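You operate a simulated robot arm through the tools that you are given. There is no shell and no other tool. Be economical: measure what you need, move in short steps, check, and stop when the job is done.

Carry out the task below with a simulated two-armed robot. There is one attempt and no reset: what you move stays moved.

## Task
On the end bench top, fold the striped cloth in half, so that its two long edges meet.

It is judged by the outcome, as a careful person would: the job done as asked, and still so three seconds after it is handed in. It fails if anything else is knocked over, pushed out of place, dropped, spilled or broken. Flat cloth is picked up by pressing the open fingertips on it (5 to 10 N) and closing them slowly along it; thin cloth reads only 2 to 8 mm in the jaws.

## Robot
Two 7-joint arms with two-finger parallel grippers on one trunk, on a base that drives. Base frame: it is fixed to the floor where the robot stands at the start and does not move with it; the origin is under the middle of the robot, x ahead of it, y to its left, z up; the surface under the hand at the start is at about z = 0.85. Units: m, degrees, N and s.
The left shoulder is at the start at [0.07, 0.188, 1.24], the right one opposite. With the tool pointing down near the work surface each hand reaches from about 0.26 to 0.78 m from the robot's upright axis, wherever it stands, measured 20 degrees to its own side. Places, roughly: end bench top [0.5, -0.2, 0.8]. Payload 3.91 kg a hand.
The tool frame of a hand sits at the grasp point between the pads (the TCP): z along the fingers, y along the line on which they close. The tips reach 0.03 m beyond it. Largest opening 0.11 m; finger width 0.02, thickness 0.01; the body of the gripper, 0.048 by 0.112 m, starts 0.055 m behind the TCP.
Orientation is that of the tool frame in the base frame, as [roll, pitch, yaw] about the fixed x, y, z axes, in that order (R = Rz(yaw) Ry(pitch) Rx(roll)). With the fingers straight down and closing along the base's y, the tool's x points along the base's -x, its y along +y and its z along -z.

## Interface
- The arms move only by the tool servo_tool. It takes "left_deltas", "right_deltas" or both (then of equal length, played together; a hand with none holds still); each is a list of rows, each an object (a shift or turn left out is 0, a gripper value left out holds the last) with "linear": the shift along the tool's x, y, z in mm, a list of three; "dr": the turn, a rotation vector about the tool's x, y, z in degrees, a list of three; "claw": the gripper command, from -1 (shut) to 1 (fully open), values between in proportion. In form: [{"linear": [x, y, z], "dr": [rx, ry, rz], "claw": claw}, ...]. A call has 1 to 20 rows; each row is the pose to reach, as a shift and turn from the pose commanded when the call began, along the tool's axes at that moment. Each row takes 0.2 s and may step no farther than 0.05 m and 8.6 degrees from the row before; otherwise, or with a gripper value out of range, the whole call is refused. A pose out of reach is approached as far as the arm can. The call stops where the force on the tool passes 40 N (or 10 N more than at its start, if that is more) or the arm is blocked; 0.2 s more then pass. Each finger travels about 0.072 m/s and halts on what it meets, pressing with about 24 N; the grip force reading is that of the motor and also rises with nothing between the fingers. The clock runs only during rows and for 0.2 s after the last one: add rows that repeat a pose to give the fingers time. The reply holds the time, the measured pose of the TCP, the force on the tool along the base axes, the opening and the grip force, in the units named above and with some noise, with the torque about the TCP (base axes, N m) and any sound that the robot's microphone picked up, and new pictures: "views" is both (left out), scene, wrist or none (wrist: the cameras of the hands that moved).
- Cameras (640 x 400 px; columns grow to the right, rows downward): "scene" is now at [0.1247, -0.0219, 1.4591]; the picture's right is [-0.24, -0.97, 0.00], its down [-0.75, 0.18, -0.64] and it looks along [0.62, -0.15, -0.77] (base axes); focal length 214 px, centre (320, 200). "left" rides on the left gripper at [0.073, -0.017, -0.103] in its tool frame; the picture's right is [0.23, 0.97, 0.00], its down [-0.76, 0.18, -0.62] and it looks along [-0.61, 0.14, 0.78] (tool axes); focal length 222 px, centre (320, 200). "right" rides on the right gripper at [0.072, 0.017, -0.103] in its tool frame; the picture's right is [-0.23, 0.97, 0.00], its down [-0.76, -0.18, -0.62] and it looks along [-0.61, -0.14, 0.78] (tool axes); focal length 222 px, centre (320, 200). There is no depth. A picture from a camera that has moved, and an enlarged one, comes with that camera's place and axes in the base frame and with its lens. The place of the scene camera against the robot may be out by one fixed shift of up to 0.018 m in any direction.
- move_column(by): slides the trunk up (or, below 0, down) by that many m; the arms and the scene camera ride with it, the base frame stays. It gives what a move gives, with no picture.
- base_move(legs): drives the robot by 1 to 6 legs, each [ahead, turn to the left] in m and degrees, along the robot's own axes; the way and the turn of a leg run together, so that a leg with both is an arc; at most 1.5 m and 180 degrees a leg. The arms and the cameras ride along, it lands a little off, and it stops where it bumps. It gives what a move gives, and a new picture of the scene camera.
- head_to(pan, tilt): turns the head with the scene camera to pan (to the left, within 86 degrees either way) and tilt (down, from -29 to 69), counted from straight ahead of the robot. It gives what a move gives, and a new picture of the scene camera.
- zoom(camera, box): a new picture of the part [left, top, right, bottom] of that camera's present view, enlarged. It takes no simulated time.
- sign_off(): hands the job in; it is judged then, once.

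Go step by step. Nothing tells you exact positions but the pictures and the camera data: compare them with the known pose of the tool, close in by small moves and look again before you grip or let go. The budget is 120 turns and 260 pictures, counting those below and the enlarged ones. Unless the task says otherwise, let go and move clear before handing in, and close with one line.

The tools are called after ">>>" as name(argument=value, ...) on one line, values as JSON. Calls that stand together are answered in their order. servo_tool: Moves the arms, as the interface text tells. Its arguments: {"type":"object","properties":{"left_deltas":{"type":"array"},"right_deltas":{"type":"array"},"views":{"type":"string","enum":["both","scene","wrist","none"]}},"required":[]} The other tools are called the same way: move_column (by) slides the trunk up or down; base_move (legs) drives the base; head_to (pan, tilt) turns the head that bears the scene camera; zoom (camera, box) takes an enlarged picture of a part of a camera's view; sign_off () hands the job in.

At the start:

```text
time_s: 0.0
left_tcp_pos: [0.5122, 0.3737, 1.0633]
left_ee_rot: [180.0, -0.2, -179.9]
left_force: [-0.7, 0.0, 0.9]
left_moment: [0.0, 0.0, -0.03]
left_grip_width: 0.1101
left_gripper_force: 0.1
right_tcp_pos: [0.4307, -0.1548, 1.1776]
right_ee_rot: [180.0, 0.0, -179.9]
right_force: [-0.6, -0.5, 0.8]
right_moment: [-0.02, 0.0, -0.02]
right_grip_width: 0.11
right_gripper_force: 0.1
trunk travel left (down, up): [-0.75, 0.19]
robot x, y, heading: [0.002, 0.0019, 0.2]
head pan, tilt: [-13.9, 50.5]
```

scene: 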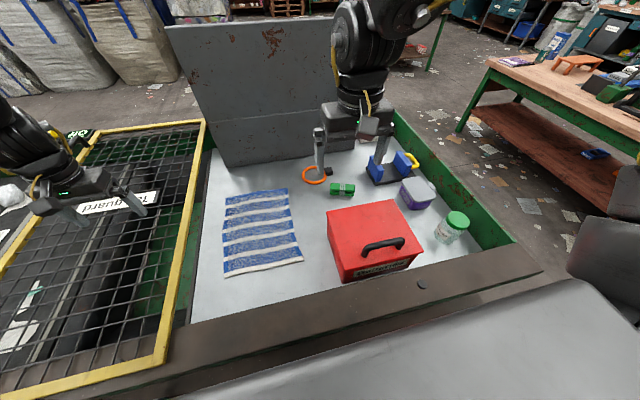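
right: 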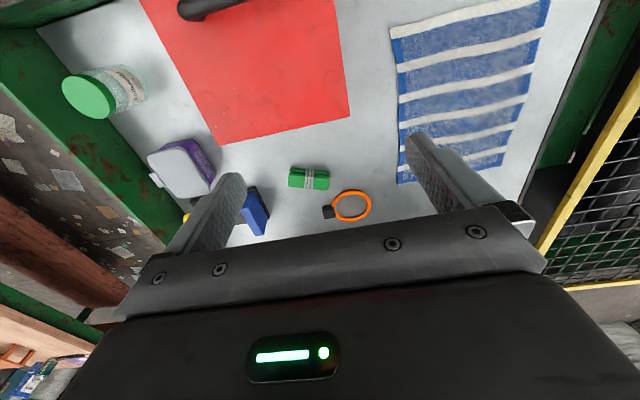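
left: 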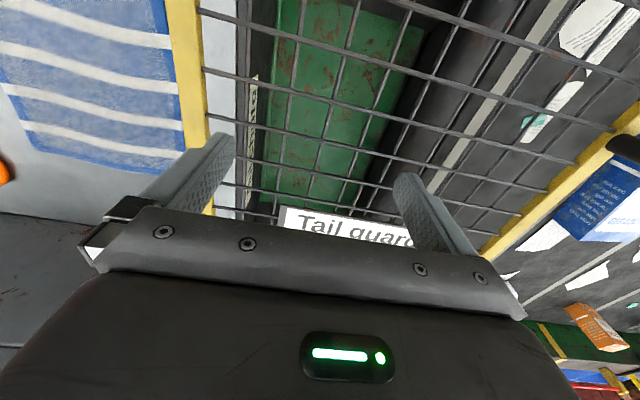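

I see the striped cloth lying at roughly x 0.40–0.72, y −0.04–0.20, with its long edges along x. I'm looking more closely at the cloth and its surroundings before choosing a fold direction.

>>> zoom(camera="scene", box=[160, 120, 480, 320])

>>> zoom(camera="right", box=[320, 0, 640, 200])

```text
2.00 times, centred on (320, 220) of scene
camera zoom: at [0.1247, -0.0219, 1.4591], right [-0.24, -0.97, 0.0], down [-0.75, 0.18, -0.64], along [0.62, -0.15, -0.77], focal length 429 px, centre (320, 160)
```

zoom: 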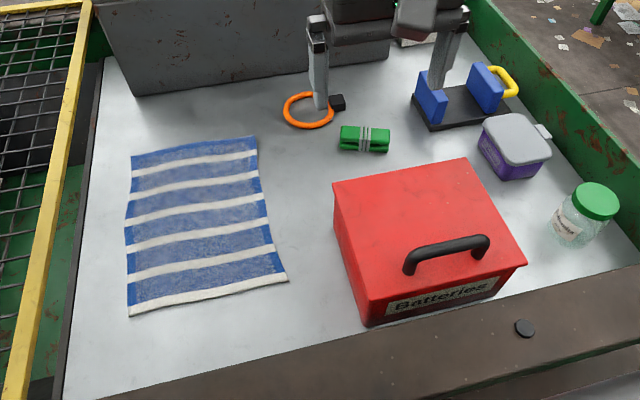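

```text
2.00 times, centred on (480, 100) of right
camera zoom: at [0.3573, -0.1379, 1.2812], right [0.23, 0.97, 0.0], down [0.76, -0.18, 0.62], along [0.61, -0.14, -0.78], focal length 444 px, centre (0, 400)
```

zoom: 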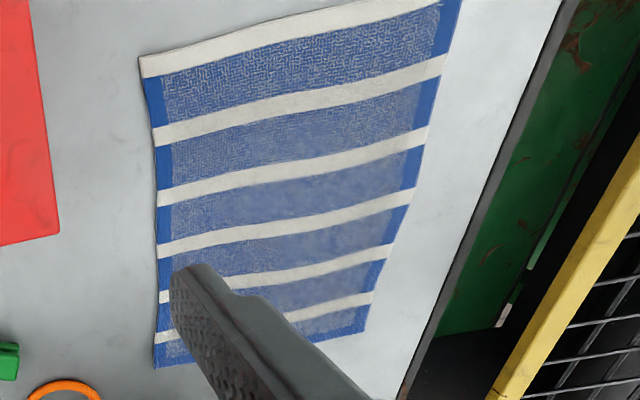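

The surface seems to be at about z 0.86, and the cloth is about 0.29 (x) by 0.22 (y). The red box's left face is at y≈−0.12 and the yellow frame at y≈0.25, z≈0.96. I plan to fold the right long edge over to the left, with the right hand at the far corner and the left hand at the near one, jaws closing along x. First I'm turning the right hand and bringing it above the far-right corner.

>>> servo_tool(right_deltas=[{"linear": [-18, 11, 0], "dr": [0, 0, 7.5], "claw": 1}, {"linear": [-36, 22, 0], "dr": [0, 0, 15]}, {"linear": [-54, 33, 0], "dr": [0, 0, 22.5]}, {"linear": [-72, 44, 0], "dr": [0, 0, 30]}, {"linear": [-90, 55, 0], "dr": [0, 0, 37.5]}, {"linear": [-108, 66, 0], "dr": [0, 0, 45]}, {"linear": [-126, 77, 0], "dr": [0, 0, 52.5]}, {"linear": [-144, 88, 0], "dr": [0, 0, 60]}, {"linear": [-162, 99, 0], "dr": [0, 0, 67.5]}, {"linear": [-180, 110, 0], "dr": [0, 0, 75]}, {"linear": [-200, 121, 30], "dr": [0, 0, 82.5]}, {"linear": [-220, 133, 60], "dr": [0, 0, 90]}, {"linear": [-220, 133, 100], "dr": [0, 0, 90]}, {"linear": [-220, 133, 100], "dr": [0, 0, 90]}], views="both")

```text
time_s: 3.0
left_tcp_pos: [0.5125, 0.3724, 1.0624]
left_ee_rot: [-180.0, 0.0, -180.0]
left_force: [0.2, 0.7, -0.4]
left_moment: [0.01, -0.01, -0.01]
left_grip_width: 0.1102
left_gripper_force: 0.1
right_tcp_pos: [0.6501, -0.0227, 1.0763]
right_ee_rot: [-180.0, 0.0, 90.0]
right_force: [0.0, -0.7, -0.7]
right_moment: [0.0, 0.04, 0.0]
right_grip_width: 0.11
right_gripper_force: 0.1
trunk travel left (down, up): [-0.75, 0.19]
robot x, y, heading: [-0.0025, -0.0023, 0.0]
head pan, tilt: [-13.9, 50.5]
camera scene: at [0.1245, -0.0217, 1.4592], right [-0.24, -0.97, 0.0], down [-0.75, 0.18, -0.64], along [0.62, -0.15, -0.77], focal length 214 px, centre (320, 200)
camera right: at [0.6655, 0.0497, 1.1802], right [0.97, -0.23, 0.0], down [-0.18, -0.76, 0.62], along [-0.14, -0.61, -0.78], focal length 222 px, centre (320, 200)
```

scene: 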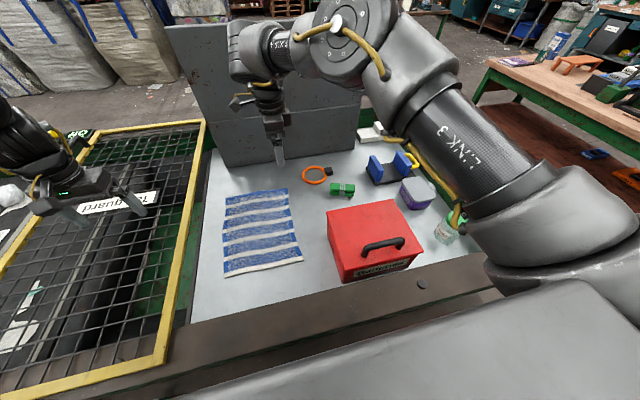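
right: 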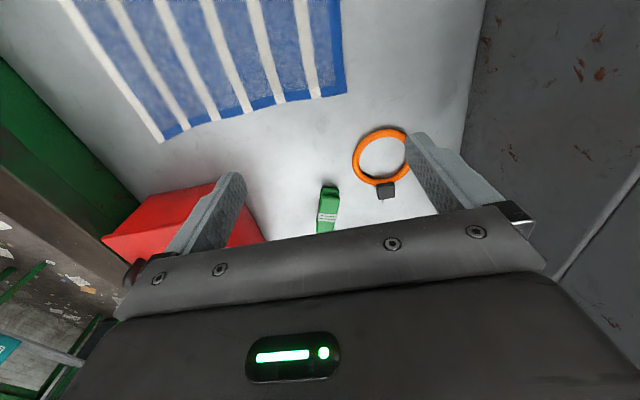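

The right hand is above the far corner, with its elbow well out to the right. Now I'm bringing the left hand above the near-right corner (about x 0.395, y −0.035), turned the same way.

>>> servo_tool(left_deltas=[{"linear": [7, -33, 0], "dr": [0, 0, 7.5], "claw": 1}, {"linear": [14, -66, 0], "dr": [0, 0, 15]}, {"linear": [21, -99, 0], "dr": [0, 0, 22.5]}, {"linear": [28, -132, 0], "dr": [0, 0, 30]}, {"linear": [35, -165, 0], "dr": [0, 0, 37.5]}, {"linear": [42, -198, 0], "dr": [0, 0, 45]}, {"linear": [49, -231, 0], "dr": [0, 0, 52.5]}, {"linear": [56, -264, 0], "dr": [0, 0, 60]}, {"linear": [63, -297, 0], "dr": [0, 0, 67.5]}, {"linear": [70, -330, 0], "dr": [0, 0, 75]}, {"linear": [77, -363, 0], "dr": [0, 0, 82.5]}, {"linear": [80, -393, 0], "dr": [0, 0, 90]}, {"linear": [80, -393, 0], "dr": [0, 0, 90]}], views="both")

```text
time_s: 5.8
left_tcp_pos: [0.4327, -0.0195, 1.0632]
left_ee_rot: [-179.9, 0.1, 89.9]
left_force: [0.1, -0.7, -0.1]
left_moment: [-0.01, 0.03, 0.01]
left_grip_width: 0.1098
left_gripper_force: 0.0
right_tcp_pos: [0.65, -0.0224, 1.0765]
right_ee_rot: [-180.0, 0.0, 90.0]
right_force: [0.0, 0.2, 0.0]
right_moment: [-0.03, 0.05, 0.02]
right_grip_width: 0.1102
right_gripper_force: 0.0
trunk travel left (down, up): [-0.75, 0.19]
robot x, y, heading: [-0.0029, 0.0027, 0.0]
head pan, tilt: [-13.9, 50.5]
camera scene: at [0.1249, -0.021, 1.4591], right [-0.24, -0.97, 0.0], down [-0.75, 0.18, -0.64], along [0.62, -0.15, -0.77], focal length 214 px, centre (320, 200)
camera left: at [0.4164, 0.054, 1.1655], right [0.97, 0.23, 0.0], down [0.18, -0.76, 0.62], along [0.14, -0.61, -0.78], focal length 222 px, centre (320, 200)
```

scene: 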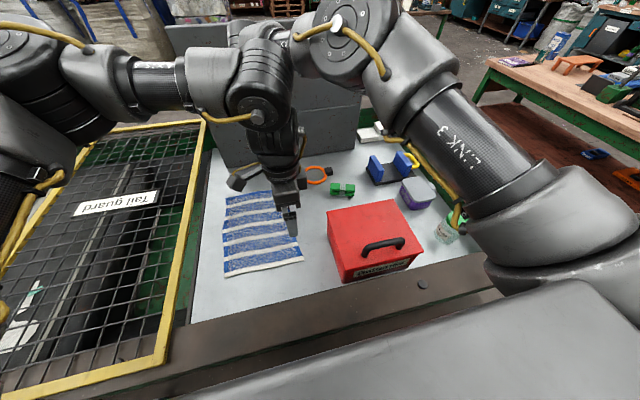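
left: 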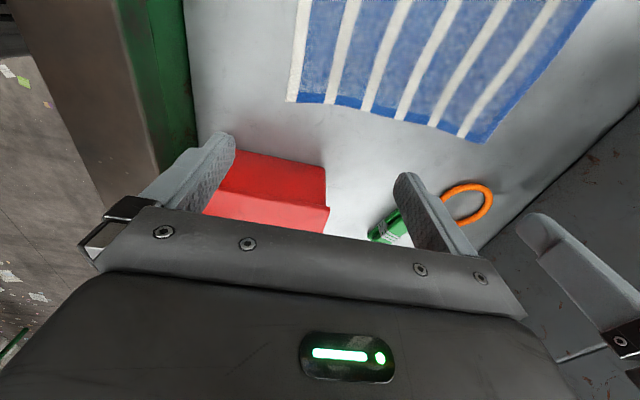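

Both arms fit without crowding each other. I'm setting both jaws to about 45 mm and lowering them to just above the cloth.

>>> servo_tool(left_deltas=[{"linear": [-1, -2, 40], "claw": -0.18}, {"linear": [-2, -4, 80]}, {"linear": [-2, -4, 115]}, {"linear": [-2, -4, 148]}, {"linear": [-2, -4, 148]}], right_deltas=[{"linear": [0, -1, 40], "claw": -0.18}, {"linear": [0, -2, 80]}, {"linear": [0, -2, 125]}, {"linear": [0, -2, 161]}, {"linear": [0, -2, 161]}], views="both")

```text
time_s: 7.0
left_tcp_pos: [0.4231, -0.024, 0.9135]
left_ee_rot: [-179.9, -0.1, 90.1]
left_force: [0.0, 0.0, 0.1]
left_moment: [-0.03, -0.01, 0.0]
left_grip_width: 0.045
left_gripper_force: 0.2
right_tcp_pos: [0.6479, -0.021, 0.9172]
right_ee_rot: [179.9, 0.0, 90.0]
right_force: [-0.3, -0.4, -0.5]
right_moment: [0.04, 0.0, -0.01]
right_grip_width: 0.045
right_gripper_force: 0.1
trunk travel left (down, up): [-0.75, 0.19]
robot x, y, heading: [-0.0024, 0.0027, 0.0]
head pan, tilt: [-13.9, 50.5]
camera scene: at [0.1235, -0.022, 1.4593], right [-0.24, -0.97, 0.0], down [-0.75, 0.18, -0.64], along [0.62, -0.15, -0.77], focal length 214 px, centre (320, 200)
camera right: at [0.6642, 0.051, 1.02], right [0.97, -0.23, 0.0], down [-0.18, -0.76, 0.62], along [-0.14, -0.61, -0.78], focal length 222 px, centre (320, 200)
camera left: at [0.4088, 0.0491, 1.0183], right [0.97, 0.23, 0.0], down [0.18, -0.76, 0.62], along [0.14, -0.61, -0.78], focal length 222 px, centre (320, 200)
```

scene: 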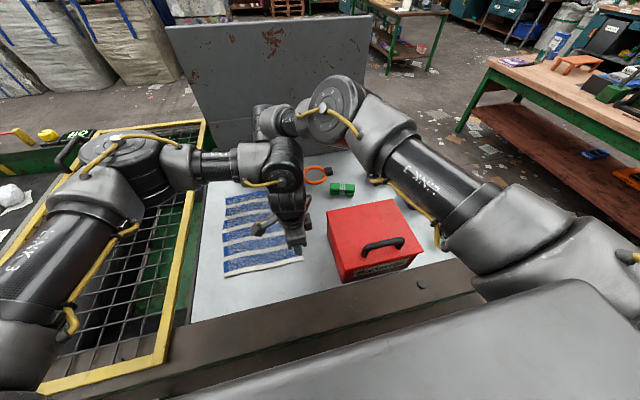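
right: 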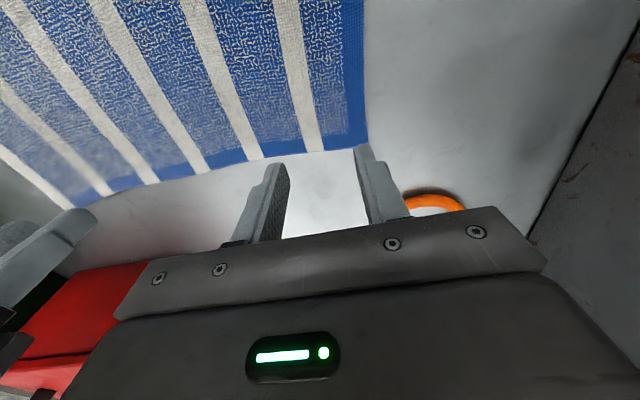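
left: 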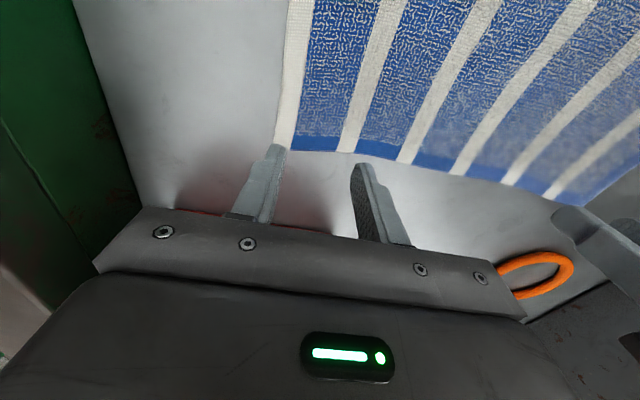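

The corners project to about (0.683, −0.031) and (0.392, −0.032). I'm shifting both hands a few mm inward and lowering toward contact.

>>> servo_tool(left_deltas=[{"linear": [9, 5, 0]}, {"linear": [9, 5, 10]}, {"linear": [9, 5, 18]}, {"linear": [9, 5, 18]}], right_deltas=[{"linear": [6, 0, 0]}, {"linear": [6, 0, 12]}, {"linear": [6, 0, 21]}, {"linear": [6, 0, 21]}], views="wrist")

```text
time_s: 8.0
left_tcp_pos: [0.431, -0.0136, 0.8978]
left_ee_rot: [-179.8, 0.1, 89.7]
left_force: [-0.1, 0.0, -0.5]
left_moment: [-0.03, 0.0, 0.01]
left_grip_width: 0.0452
left_gripper_force: 0.1
right_tcp_pos: [0.65, -0.0198, 0.8957]
right_ee_rot: [179.8, 0.0, 89.7]
right_force: [-0.2, -0.6, -0.3]
right_moment: [-0.01, 0.01, 0.02]
right_grip_width: 0.0452
right_gripper_force: 0.1
trunk travel left (down, up): [-0.75, 0.19]
robot x, y, heading: [-0.0006, -0.0002, -0.1]
head pan, tilt: [-13.9, 50.5]
camera right: at [0.6668, 0.0536, 0.9994], right [0.97, -0.23, 0.0], down [-0.18, -0.76, 0.62], along [-0.14, -0.61, -0.78], focal length 222 px, centre (320, 200)
camera left: at [0.4148, 0.0595, 1.0009], right [0.98, 0.22, 0.0], down [0.17, -0.76, 0.62], along [0.14, -0.61, -0.78], focal length 222 px, centre (320, 200)
```

right: 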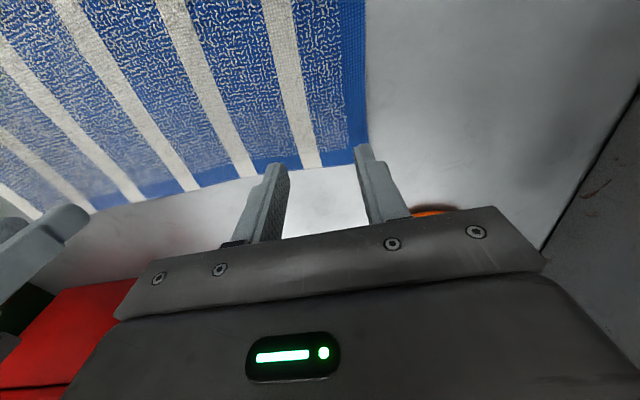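
left: 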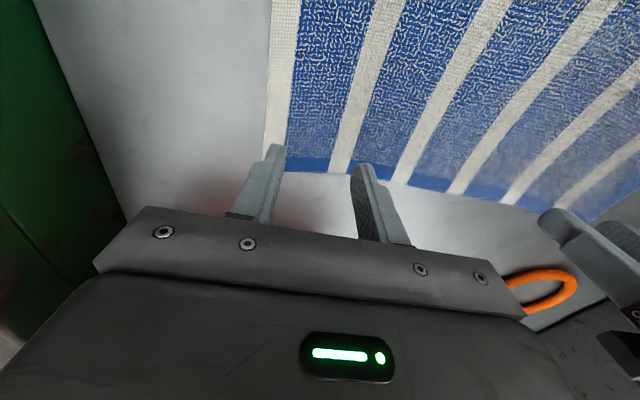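

The fingertips now overlap the cloth; the right outer finger sits right at the short edge, so I'm nudging that hand inward. I'm continuing down in small steps to feel contact.

>>> servo_tool(left_deltas=[{"linear": [0, 0, 0]}, {"linear": [0, 0, 2]}, {"linear": [0, 0, 4]}, {"linear": [0, 0, 6]}, {"linear": [0, 0, 6]}], right_deltas=[{"linear": [4, -5, 0]}, {"linear": [4, -5, 2]}, {"linear": [4, -5, 4]}, {"linear": [4, -5, 6]}, {"linear": [4, -5, 6]}], views="none")

```text
time_s: 9.2
left_tcp_pos: [0.431, -0.0121, 0.8901]
left_ee_rot: [-179.9, 0.2, 89.7]
left_force: [0.3, -0.2, -0.1]
left_moment: [-0.03, 0.0, -0.01]
left_grip_width: 0.0454
left_gripper_force: 0.0
right_tcp_pos: [0.6461, -0.0164, 0.8894]
right_ee_rot: [179.9, -0.1, 89.6]
right_force: [0.5, -0.1, 0.2]
right_moment: [0.02, 0.02, 0.04]
right_grip_width: 0.0452
right_gripper_force: 0.2
trunk travel left (down, up): [-0.75, 0.19]
robot x, y, heading: [-0.0007, -0.0047, -0.2]
head pan, tilt: [-13.9, 50.5]
```

There's no contact yet with the tips at about z 0.86, so I'm going on down.

>>> servo_tool(left_deltas=[{"linear": [0, 0, 2]}, {"linear": [0, 0, 4]}, {"linear": [0, 0, 6]}, {"linear": [0, 0, 6]}], right_deltas=[{"linear": [0, 0, 2]}, {"linear": [0, 0, 4]}, {"linear": [0, 0, 6]}, {"linear": [0, 0, 6]}], views="wrist")

```text
time_s: 10.2
left_tcp_pos: [0.4294, -0.0136, 0.8837]
left_ee_rot: [-179.9, 0.1, 89.5]
left_force: [0.1, 0.8, 0.0]
left_moment: [-0.01, 0.0, 0.01]
left_grip_width: 0.0452
left_gripper_force: 0.1
right_tcp_pos: [0.6466, -0.0181, 0.8842]
right_ee_rot: [-180.0, 0.0, 89.3]
right_force: [0.1, 0.1, 1.8]
right_moment: [0.01, -0.03, -0.01]
right_grip_width: 0.0451
right_gripper_force: 0.0
trunk travel left (down, up): [-0.75, 0.19]
robot x, y, heading: [0.0025, 0.0032, -0.3]
head pan, tilt: [-13.9, 50.5]
camera right: at [0.6636, 0.0539, 0.9879], right [0.97, -0.24, 0.0], down [-0.19, -0.76, 0.62], along [-0.15, -0.6, -0.78], focal length 222 px, centre (320, 200)
camera left: at [0.4151, 0.0595, 0.9882], right [0.98, 0.22, 0.0], down [0.17, -0.76, 0.62], along [0.14, -0.61, -0.78], focal length 222 px, centre (320, 200)
```

right: 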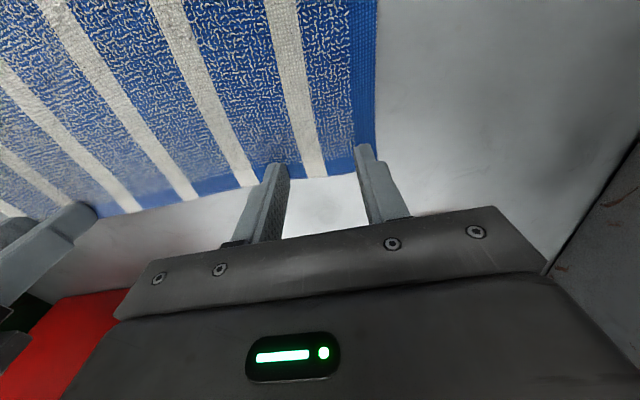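
left: 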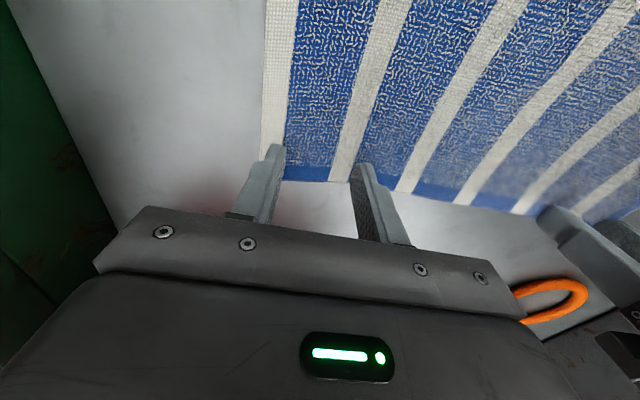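

The right hand shows about 2 N, possibly first contact. I'm pressing both slightly further.

>>> servo_tool(left_deltas=[{"linear": [0, 0, 1]}, {"linear": [0, 0, 2]}, {"linear": [0, 0, 3]}], right_deltas=[{"linear": [0, 0, 0.5]}, {"linear": [0, 0, 1]}, {"linear": [0, 0, 1.5]}], views="none")

```text
time_s: 11.0
left_tcp_pos: [0.43, -0.0133, 0.8822]
left_ee_rot: [-179.9, 0.1, 89.6]
left_force: [2.4, -1.1, 11.9]
left_moment: [-0.05, -0.04, 0.0]
left_grip_width: 0.0451
left_gripper_force: 0.1
right_tcp_pos: [0.6444, -0.0195, 0.8844]
right_ee_rot: [179.9, -0.1, 89.4]
right_force: [0.7, 0.4, 4.4]
right_moment: [-0.04, -0.05, 0.01]
right_grip_width: 0.0451
right_gripper_force: 0.1
trunk travel left (down, up): [-0.75, 0.19]
robot x, y, heading: [-0.001, 0.0023, 0.1]
head pan, tilt: [-13.9, 50.5]
```

Contact is made at about 12 N left and 4 N right. I'm easing the left, pressing the right a bit more, then closing both slowly.

>>> servo_tool(left_deltas=[{"linear": [0, 0, -0.8], "claw": -0.18}, {"linear": [0, 0, -0.8], "claw": -0.25}, {"linear": [0, 0, -0.8], "claw": -0.32}, {"linear": [0, 0, -0.8], "claw": -0.39}, {"linear": [0, 0, -0.8], "claw": -0.46}, {"linear": [0, 0, -0.8], "claw": -0.53}, {"linear": [0, 0, -0.8], "claw": -0.6}, {"linear": [0, 0, -0.8], "claw": -0.67}, {"linear": [0, 0, -0.8], "claw": -0.74}, {"linear": [0, 0, -0.8], "claw": -0.81}, {"linear": [0, 0, -0.8], "claw": -0.88}, {"linear": [0, 0, -0.8], "claw": -0.95}, {"linear": [0, 0, -0.8], "claw": -1}, {"linear": [0, 0, -0.8], "claw": -1}, {"linear": [0, 0, -0.8], "claw": -1}], right_deltas=[{"linear": [0, 0, 1], "claw": -0.18}, {"linear": [0, 0, 1], "claw": -0.25}, {"linear": [0, 0, 1], "claw": -0.32}, {"linear": [0, 0, 1], "claw": -0.39}, {"linear": [0, 0, 1], "claw": -0.46}, {"linear": [0, 0, 1], "claw": -0.53}, {"linear": [0, 0, 1], "claw": -0.6}, {"linear": [0, 0, 1], "claw": -0.67}, {"linear": [0, 0, 1], "claw": -0.74}, {"linear": [0, 0, 1], "claw": -0.81}, {"linear": [0, 0, 1], "claw": -0.88}, {"linear": [0, 0, 1], "claw": -0.95}, {"linear": [0, 0, 1], "claw": -1}, {"linear": [0, 0, 1], "claw": -1}, {"linear": [0, 0, 1], "claw": -1}], views="wrist")

```text
time_s: 14.2
left_tcp_pos: [0.43, -0.0112, 0.8838]
left_ee_rot: [-180.0, 0.0, 89.8]
left_force: [2.7, -0.5, 15.3]
left_moment: [0.0, -0.04, 0.02]
left_grip_width: 0.008
left_gripper_force: 23.9
right_tcp_pos: [0.6454, -0.0181, 0.8845]
right_ee_rot: [179.7, 0.0, 89.4]
right_force: [-4.6, 0.7, 2.9]
right_moment: [0.02, 0.14, 0.0]
right_grip_width: 0.0035
right_gripper_force: 24.3
trunk travel left (down, up): [-0.75, 0.19]
robot x, y, heading: [0.0009, -0.0004, 0.1]
head pan, tilt: [-13.9, 50.5]
camera right: at [0.6615, 0.0547, 0.9878], right [0.97, -0.24, 0.01], down [-0.19, -0.76, 0.62], along [-0.14, -0.61, -0.78], focal length 222 px, centre (320, 200)
camera left: at [0.4142, 0.0606, 0.9862], right [0.97, 0.22, 0.0], down [0.18, -0.76, 0.62], along [0.14, -0.61, -0.78], focal length 222 px, centre (320, 200)
```

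right: 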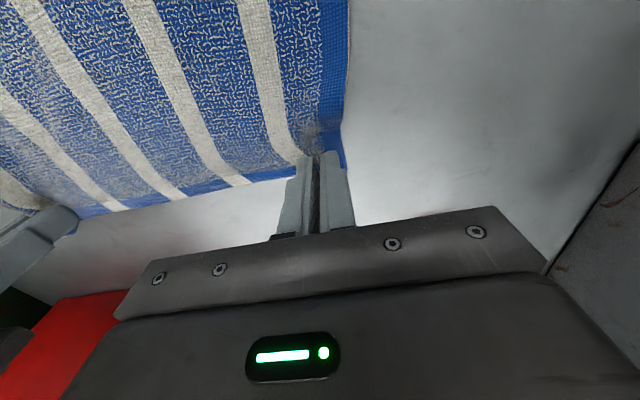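
left: 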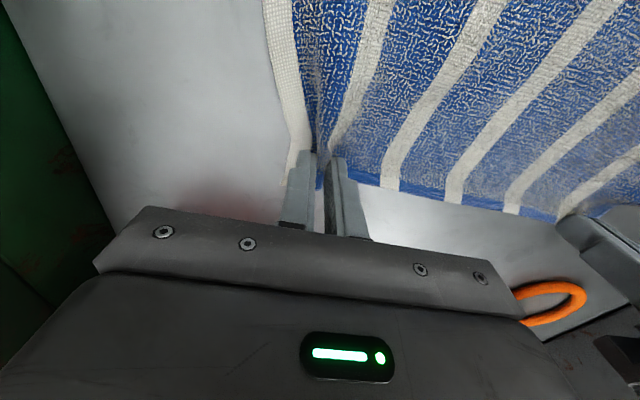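

Both jaws report cloth-like widths (8 and 3.5 mm) and the pictures show gathered cloth in them. I'm lifting 30 mm slowly to confirm the grip.

>>> servo_tool(left_deltas=[{"linear": [0, 0, -6]}, {"linear": [0, 0, -12]}, {"linear": [0, 0, -18]}, {"linear": [0, 0, -24]}, {"linear": [0, 0, -30]}, {"linear": [0, 0, -30]}], right_deltas=[{"linear": [0, 0, -6]}, {"linear": [0, 0, -12]}, {"linear": [0, 0, -18]}, {"linear": [0, 0, -24]}, {"linear": [0, 0, -30]}, {"linear": [0, 0, -30]}], views="both")

```text
time_s: 15.6
left_tcp_pos: [0.4314, -0.0139, 0.9121]
left_ee_rot: [-179.9, 0.0, 90.0]
left_force: [1.7, 0.3, -1.0]
left_moment: [-0.01, -0.09, -0.01]
left_grip_width: 0.0072
left_gripper_force: 24.4
right_tcp_pos: [0.6415, -0.0121, 0.9094]
right_ee_rot: [180.0, 0.0, 90.1]
right_force: [-1.1, 0.0, 0.1]
right_moment: [-0.03, 0.04, -0.01]
right_grip_width: 0.0033
right_gripper_force: 23.9
trunk travel left (down, up): [-0.75, 0.19]
robot x, y, heading: [-0.0003, 0.0016, -0.0]
head pan, tilt: [-13.9, 50.5]
camera scene: at [0.1252, -0.022, 1.4591], right [-0.24, -0.97, 0.0], down [-0.75, 0.18, -0.64], along [0.62, -0.15, -0.77], focal length 214 px, centre (320, 200)
camera right: at [0.6595, 0.0605, 1.0145], right [0.97, -0.23, 0.0], down [-0.18, -0.76, 0.62], along [-0.14, -0.61, -0.78], focal length 222 px, centre (320, 200)
camera left: at [0.416, 0.0598, 1.0154], right [0.97, 0.23, 0.0], down [0.18, -0.76, 0.62], along [0.14, -0.61, -0.78], focal length 222 px, centre (320, 200)
```

scene: 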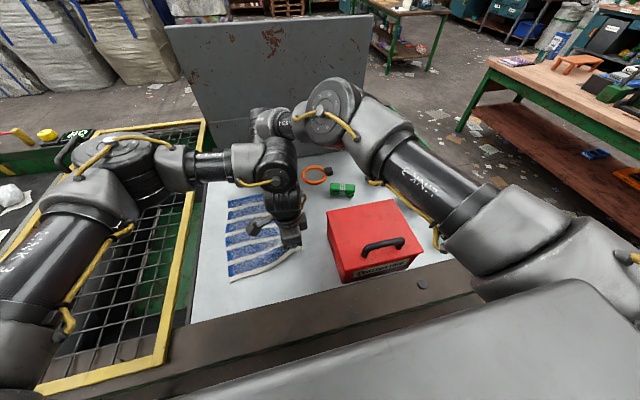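
right: 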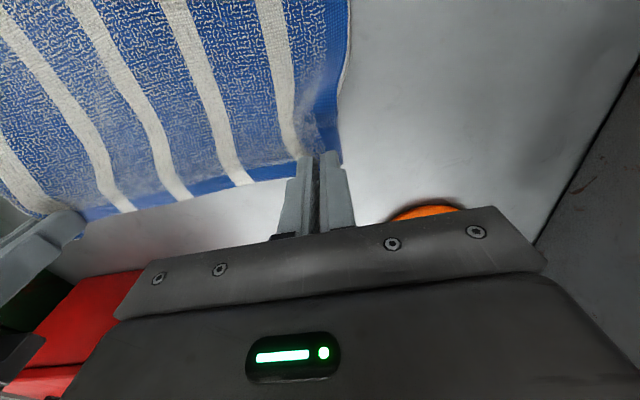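
left: 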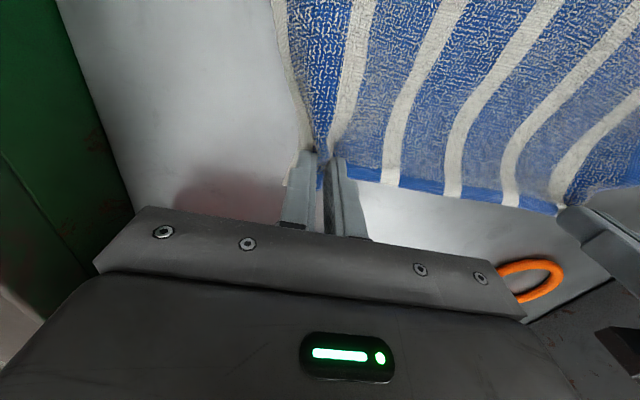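

The grip holds on both sides. I'm carrying the edge over in an arc to the left, both hands together, stopping about 35 mm above the surface.

>>> servo_tool(left_deltas=[{"linear": [12, 0, -13]}, {"linear": [24, 0, -25]}, {"linear": [36, 0, -36]}, {"linear": [48, 0, -46]}, {"linear": [60, 0, -54]}, {"linear": [72, 0, -61]}, {"linear": [84, 0, -65]}, {"linear": [96, 0, -65]}, {"linear": [108, 0, -63]}, {"linear": [120, 0, -58]}, {"linear": [132, 0, -51]}, {"linear": [144, 0, -43]}, {"linear": [156, 0, -33]}, {"linear": [168, 0, -23]}, {"linear": [180, 0, -15]}, {"linear": [188, 0, -8]}, {"linear": [188, 0, -8]}], right_deltas=[{"linear": [12, 0, -13]}, {"linear": [24, 0, -25]}, {"linear": [36, 0, -36]}, {"linear": [48, 0, -46]}, {"linear": [60, 0, -54]}, {"linear": [72, 0, -61]}, {"linear": [84, 0, -65]}, {"linear": [96, 0, -65]}, {"linear": [108, 0, -63]}, {"linear": [120, 0, -58]}, {"linear": [132, 0, -51]}, {"linear": [144, 0, -43]}, {"linear": [156, 0, -33]}, {"linear": [168, 0, -23]}, {"linear": [180, 0, -15]}, {"linear": [188, 0, -8]}, {"linear": [188, 0, -8]}], views="both")

```text
time_s: 19.2
left_tcp_pos: [0.4313, 0.1742, 0.9208]
left_ee_rot: [180.0, 0.0, 90.0]
left_force: [0.8, -0.3, -0.5]
left_moment: [0.0, -0.04, 0.0]
left_grip_width: 0.0073
left_gripper_force: 23.7
right_tcp_pos: [0.6028, 0.0636, 0.936]
right_ee_rot: [-180.0, -0.1, 89.9]
right_force: [-1.1, 0.5, -0.6]
right_moment: [0.02, -0.03, 0.01]
right_grip_width: 0.0032
right_gripper_force: 24.6
right hand out of reach, approached as far as the arm can: row 5, 6, 7, 8, 9, 10, 11, 12, 13, 14, 15, 16, 17
trunk travel left (down, up): [-0.75, 0.19]
robot x, y, heading: [-0.0034, -0.0017, -0.2]
head pan, tilt: [-13.9, 50.5]
camera scene: at [0.1247, -0.0223, 1.4591], right [-0.24, -0.97, 0.0], down [-0.75, 0.19, -0.64], along [0.62, -0.15, -0.77], focal length 214 px, centre (320, 200)
camera right: at [0.6183, 0.1366, 1.0403], right [0.97, -0.23, 0.0], down [-0.18, -0.76, 0.62], along [-0.14, -0.61, -0.78], focal length 222 px, centre (320, 200)
camera left: at [0.4161, 0.2476, 1.0242], right [0.97, 0.23, 0.0], down [0.18, -0.76, 0.62], along [0.14, -0.61, -0.78], focal length 222 px, centre (320, 200)
```

scene: 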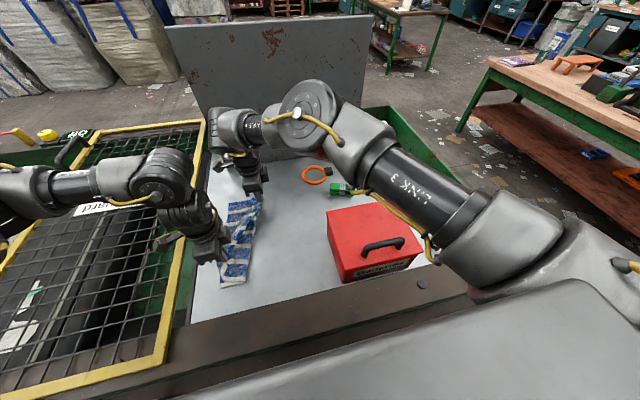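
right: 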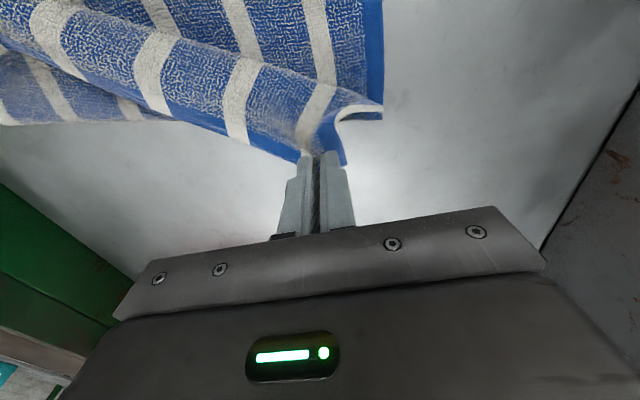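
left: 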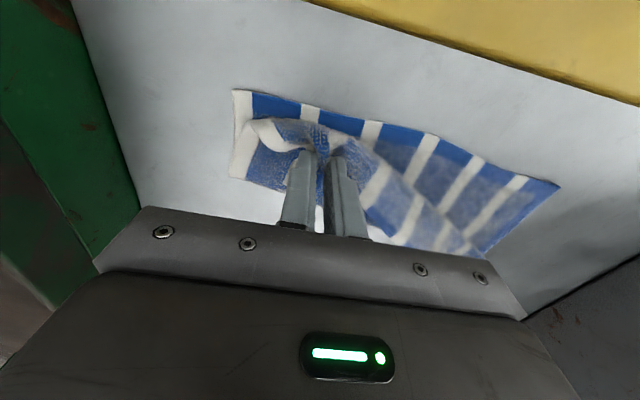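

The left hand reached its spot, but the right arm ran out of reach crossing over (stopped at x 0.60, y 0.06), with both grips still holding. I'm testing whether letting the right hand's yaw relax by 40° gives more reach.

>>> servo_tool(right_deltas=[{"linear": [6, 2, -6], "dr": [0, 0, -7]}, {"linear": [14, 4, -12], "dr": [0, 0, -14]}, {"linear": [24, 7, -14], "dr": [0, 0, -21]}, {"linear": [36, 10, -14], "dr": [0, 0, -28]}, {"linear": [48, 13, -14], "dr": [0, 0, -35]}, {"linear": [60, 17, -14], "dr": [0, 0, -42]}, {"linear": [60, 17, -14], "dr": [0, 0, -42]}], views="scene")

```text
time_s: 20.8
left_tcp_pos: [0.4319, 0.1761, 0.9222]
left_ee_rot: [180.0, 0.2, 90.1]
left_force: [1.2, -0.3, 0.2]
left_moment: [-0.04, -0.06, 0.01]
left_grip_width: 0.0073
left_gripper_force: 24.2
right_tcp_pos: [0.5989, 0.0675, 0.9342]
right_ee_rot: [180.0, 0.1, 132.1]
right_force: [-1.1, -0.2, 0.4]
right_moment: [0.0, 0.03, -0.05]
right_grip_width: 0.0032
right_gripper_force: 24.3
right hand out of reach, approached as far as the arm can: row 1, 2, 3, 4, 5, 6, 7
trunk travel left (down, up): [-0.75, 0.19]
robot x, y, heading: [0.0007, 0.0017, 0.1]
head pan, tilt: [-13.9, 50.5]
camera scene: at [0.124, -0.0191, 1.4592], right [-0.24, -0.97, 0.0], down [-0.75, 0.18, -0.64], along [0.62, -0.15, -0.77], focal length 214 px, centre (320, 200)
```

scene: 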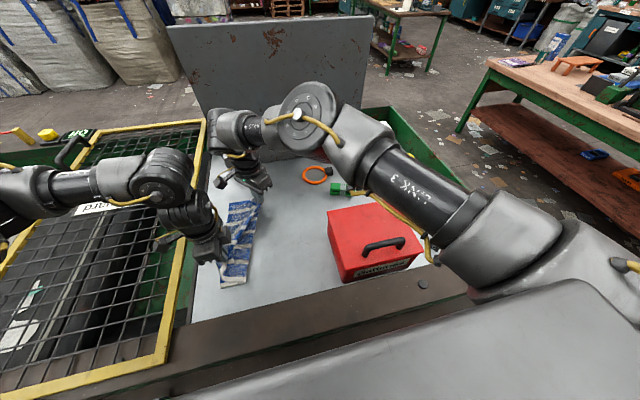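

That didn't help; the cross-body position itself is the limit. I'll swing both hands partly back and restore the yaw. Then I'll turn the base left so the swing finishes the fold with the right shoulder closer.

>>> servo_tool(left_deltas=[{"linear": [-14, 2, -10], "dr": [0, 0, 2]}, {"linear": [-28, 5, -20], "dr": [0, 0, 4]}, {"linear": [-43, 8, -30], "dr": [0, 0, 6]}, {"linear": [-58, 10, -38], "dr": [0, 0, 8]}, {"linear": [-73, 12, -42], "dr": [0, 0, 10]}, {"linear": [-88, 15, -44], "dr": [0, 0, 12]}, {"linear": [-103, 18, -44], "dr": [0, 0, 14]}, {"linear": [-118, 20, -44], "dr": [0, 0, 15]}, {"linear": [-118, 20, -44], "dr": [0, 0, 15]}], right_deltas=[{"linear": [-10, -1.5, -8], "dr": [0, 0, 7.1]}, {"linear": [-20, -3, -16], "dr": [0, 0, 14.2]}, {"linear": [-31, -5, -22], "dr": [0, 0, 21.3]}, {"linear": [-42, -6, -26], "dr": [0, 0, 28.4]}, {"linear": [-53, -8, -28], "dr": [0, 0, 35.5]}, {"linear": [-63, -9.5, -28], "dr": [0, 0, 42.6]}, {"linear": [-73, -11, -28], "dr": [0, 0, 49.7]}, {"linear": [-83, -13, -28], "dr": [0, 0, 57]}, {"linear": [-83, -13, -28], "dr": [0, 0, 57]}], views="both")

```text
time_s: 22.8
left_tcp_pos: [0.4532, 0.0564, 0.9649]
left_ee_rot: [180.0, 0.1, 74.9]
left_force: [0.0, -0.6, -0.6]
left_moment: [-0.01, 0.01, -0.03]
left_grip_width: 0.0068
left_gripper_force: 24.0
right_tcp_pos: [0.6446, -0.0027, 0.9619]
right_ee_rot: [179.9, 0.0, 74.8]
right_force: [0.2, 0.5, 0.3]
right_moment: [0.02, 0.04, 0.05]
right_grip_width: 0.003
right_gripper_force: 23.8
trunk travel left (down, up): [-0.75, 0.19]
robot x, y, heading: [0.0001, 0.0017, 0.1]
head pan, tilt: [-13.9, 50.5]
camera scene: at [0.1246, -0.0212, 1.4591], right [-0.24, -0.97, 0.0], down [-0.75, 0.18, -0.64], along [0.62, -0.15, -0.77], focal length 214 px, centre (320, 200)
camera right: at [0.68, 0.064, 1.0666], right [0.88, -0.47, 0.0], down [-0.37, -0.69, 0.62], along [-0.3, -0.55, -0.78], focal length 222 px, centre (320, 200)
camera left: at [0.4561, 0.1313, 1.0685], right [1.0, -0.03, 0.0], down [-0.02, -0.78, 0.62], along [-0.02, -0.62, -0.78], focal length 222 px, centre (320, 200)
```

scene: 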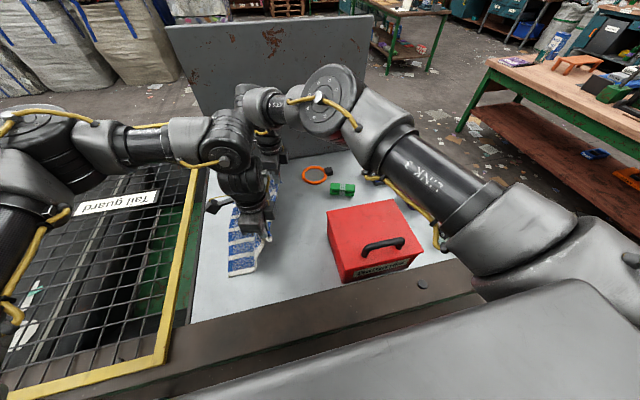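
right: 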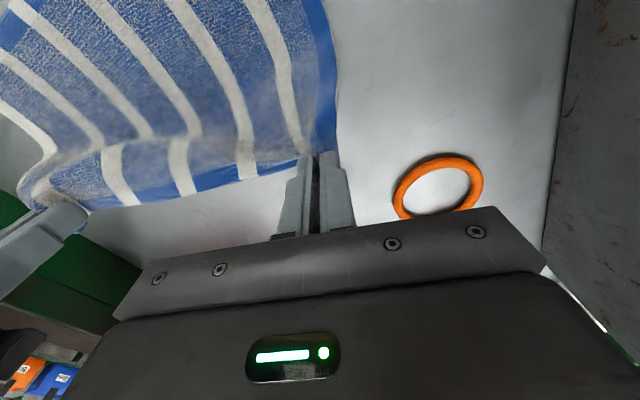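
left: 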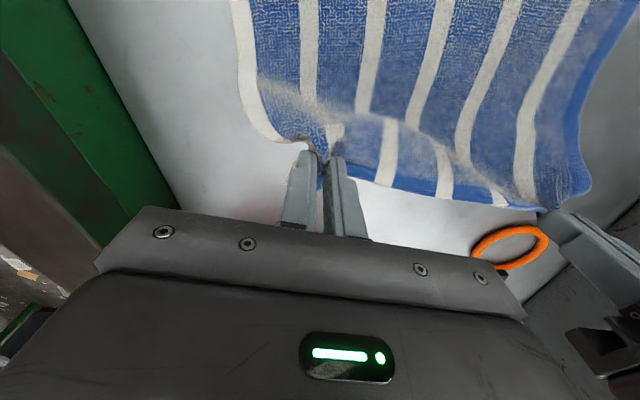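

Both grips still hold. I'm now turning the base left by 8° as a first cautious step.

>>> base_move(legs=[[0, 8]])

```text
time_s: 23.8
left_tcp_pos: [0.4419, 0.1169, 0.9659]
left_ee_rot: [180.0, 0.0, 82.9]
left_force: [0.4, -0.7, -0.2]
left_moment: [0.0, 0.0, -0.01]
left_grip_width: 0.0067
left_gripper_force: 24.2
right_tcp_pos: [0.6389, 0.0862, 0.9621]
right_ee_rot: [-179.9, 0.0, 82.8]
right_force: [0.1, -0.8, -0.4]
right_moment: [0.02, 0.01, 0.01]
right_grip_width: 0.0032
right_gripper_force: 24.2
trunk travel left (down, up): [-0.75, 0.19]
robot x, y, heading: [0.002, -0.0052, 8.1]
head pan, tilt: [-13.9, 50.5]
camera scene: at [0.1264, -0.005, 1.4591], right [-0.1, -0.99, 0.0], down [-0.77, 0.08, -0.64], along [0.63, -0.07, -0.77], focal length 214 px, centre (320, 200)
```

scene: 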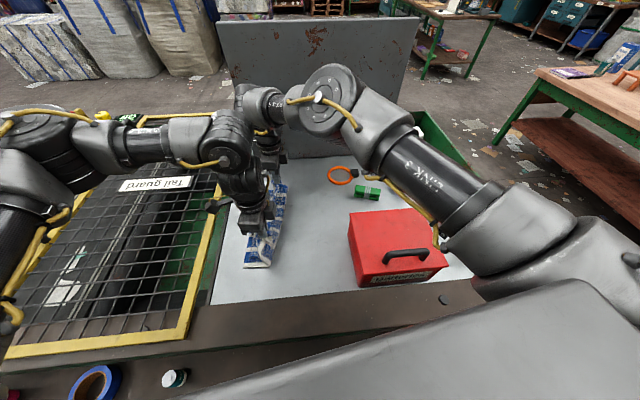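

The turn went cleanly and nothing was touched. I'm doing another 8°.

>>> base_move(legs=[[0, 8]])

>>> zoom(camera="right", box=[0, 0, 640, 400])

>>> zoom(camera="left", box=[0, 0, 640, 400])

```text
time_s: 24.8
left_tcp_pos: [0.4191, 0.1758, 0.9645]
left_ee_rot: [-179.9, 0.1, 90.8]
left_force: [-0.2, -0.7, -0.3]
left_moment: [0.04, 0.01, -0.03]
left_grip_width: 0.0073
left_gripper_force: 24.2
right_tcp_pos: [0.6217, 0.1715, 0.963]
right_ee_rot: [180.0, -0.1, 90.8]
right_force: [0.0, 0.5, -0.8]
right_moment: [0.01, 0.02, -0.05]
right_grip_width: 0.0031
right_gripper_force: 23.2
trunk travel left (down, up): [-0.75, 0.19]
robot x, y, heading: [0.0004, -0.0002, 15.9]
head pan, tilt: [-13.9, 50.5]
camera scene: at [0.1256, 0.0113, 1.4591], right [0.03, -1.0, 0.0], down [-0.77, -0.02, -0.64], along [0.64, 0.02, -0.77], focal length 214 px, centre (320, 200)
```

scene: 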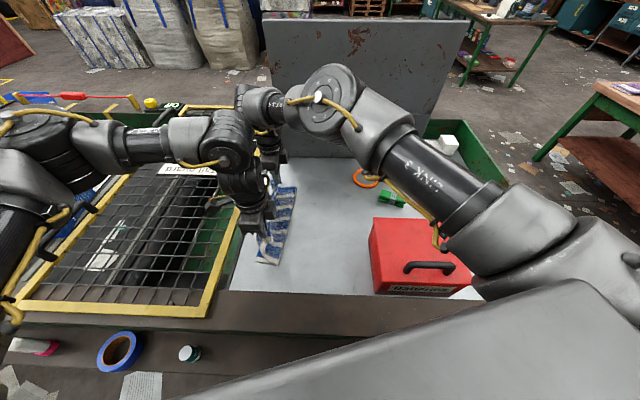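

```text
1.00 times, centred on (320, 200) of right (not enlarged: the box is as wide or as high as the picture)
camera zoom: at [0.6377, 0.245, 1.0667], right [0.98, -0.22, 0.0], down [-0.17, -0.76, 0.62], along [-0.14, -0.61, -0.78], focal length 222 px, centre (320, 200)
```

zoom: 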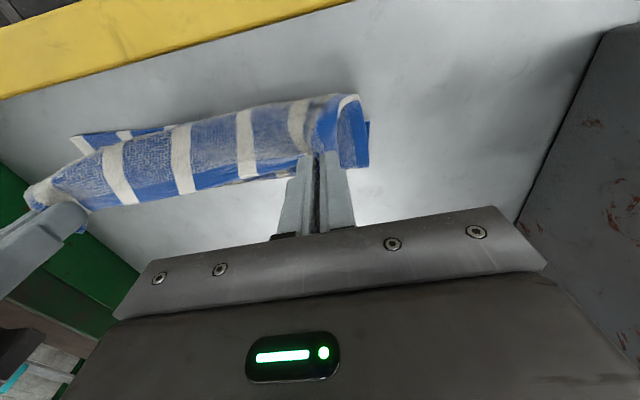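

```text
1.00 times, centred on (320, 200) of left (not enlarged: the box is as wide or as high as the picture)
camera zoom: at [0.4043, 0.2487, 1.0687], right [0.97, 0.24, 0.0], down [0.19, -0.76, 0.62], along [0.15, -0.6, -0.78], focal length 222 px, centre (320, 200)
```

zoom: 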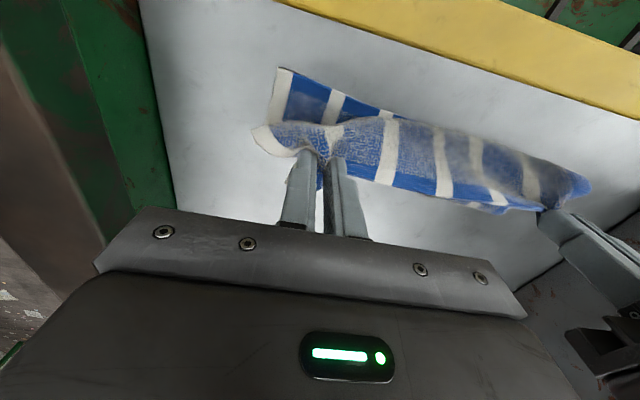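

The turn brought both pinches over the left side. The lower layer has rotated a little, with its left edge running from about (0.375, 0.212) near to (0.66, 0.182) far. I'm lowering both hands with a small overshoot to the left and back, so the margin lies outward.

>>> servo_tool(left_deltas=[{"linear": [8, -2, 6]}, {"linear": [16, -4, 14]}, {"linear": [25, -5, 24]}, {"linear": [27, -5, 34]}, {"linear": [27, -5, 44]}, {"linear": [26, -5, 52]}, {"linear": [24, -5, 58]}, {"linear": [20, -5, 63]}, {"linear": [16, -5, 67]}, {"linear": [16, -5, 67]}], right_deltas=[{"linear": [2, 1, 6]}, {"linear": [4, 2, 14]}, {"linear": [6, 3, 24]}, {"linear": [7, 3, 34]}, {"linear": [7, 3, 44]}, {"linear": [6, 3, 52]}, {"linear": [4, 3, 58]}, {"linear": [0, 3, 62]}, {"linear": [-4, 3, 66]}, {"linear": [-4, 3, 66]}], views="both")

```text
time_s: 27.0
left_tcp_pos: [0.417, 0.1915, 0.8989]
left_ee_rot: [-180.0, 0.1, 90.8]
left_force: [1.0, 1.0, 0.7]
left_moment: [0.0, -0.04, -0.03]
left_grip_width: 0.007
left_gripper_force: 24.3
right_tcp_pos: [0.6244, 0.1709, 0.897]
right_ee_rot: [-179.9, -0.1, 90.7]
right_force: [-1.5, 0.2, 0.9]
right_moment: [0.0, 0.05, -0.05]
right_grip_width: 0.0031
right_gripper_force: 24.1
trunk travel left (down, up): [-0.75, 0.19]
robot x, y, heading: [-0.0022, 0.0009, 15.5]
head pan, tilt: [-13.9, 50.5]
camera scene: at [0.1249, 0.0127, 1.4591], right [0.03, -1.0, 0.0], down [-0.77, -0.03, -0.64], along [0.64, 0.02, -0.77], focal length 214 px, centre (320, 200)
camera right: at [0.64, 0.2424, 1.0011], right [0.98, -0.22, 0.0], down [-0.17, -0.76, 0.62], along [-0.13, -0.61, -0.78], focal length 222 px, centre (320, 200)
camera left: at [0.3985, 0.2646, 1.0015], right [0.97, 0.24, 0.0], down [0.19, -0.76, 0.62], along [0.15, -0.61, -0.78], focal length 222 px, centre (320, 200)
```

scene: 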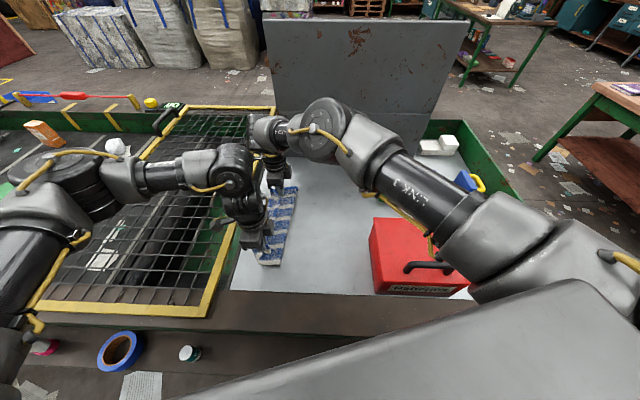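
right: 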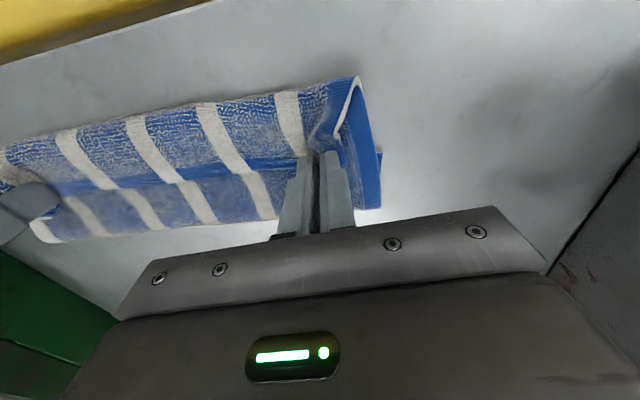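
left: 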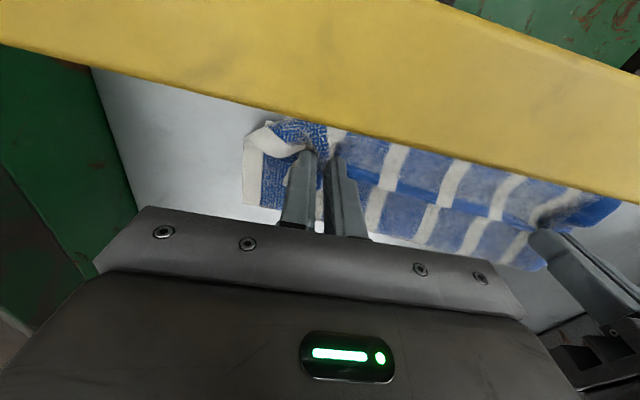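

I need a closer look at how the layers lie before letting go.

>>> zoom(camera="right", box=[0, 60, 400, 260])

>>> zoom(camera="left", box=[220, 80, 640, 290])

>>> zoom(camera="scene", box=[220, 160, 340, 280])

```text
1.60 times, centred on (200, 160) of right
camera zoom: at [0.64, 0.2424, 1.0011], right [0.98, -0.22, 0.0], down [-0.17, -0.76, 0.62], along [-0.13, -0.61, -0.78], focal length 355 px, centre (512, 264)
```

zoom: 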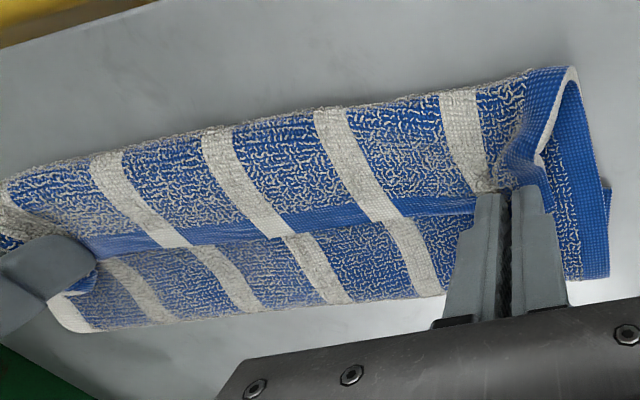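

```text
1.52 times, centred on (430, 185) of left
camera zoom: at [0.3985, 0.2646, 1.0015], right [0.97, 0.24, 0.0], down [0.19, -0.76, 0.62], along [0.15, -0.61, -0.78], focal length 338 px, centre (152, 223)
```

zoom: 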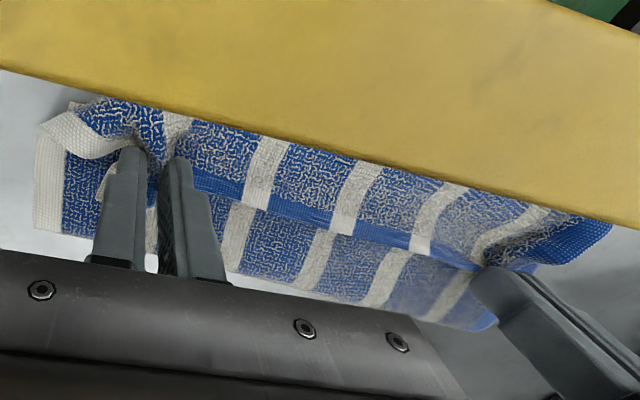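

```text
3.33 times, centred on (280, 220) of scene
camera zoom: at [0.1249, 0.0127, 1.4591], right [0.03, -1.0, 0.0], down [-0.77, -0.03, -0.64], along [0.64, 0.02, -0.77], focal length 715 px, centre (453, 133)
```

zoom: 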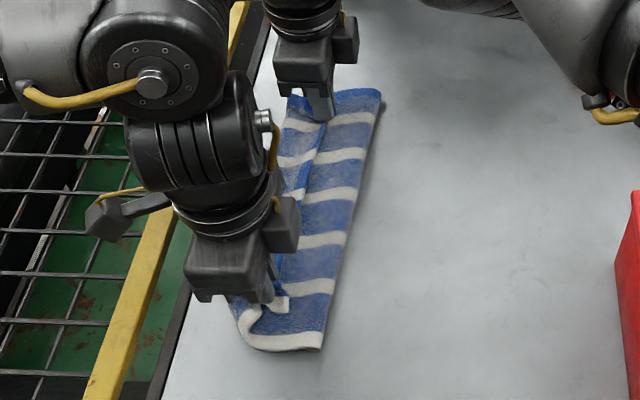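

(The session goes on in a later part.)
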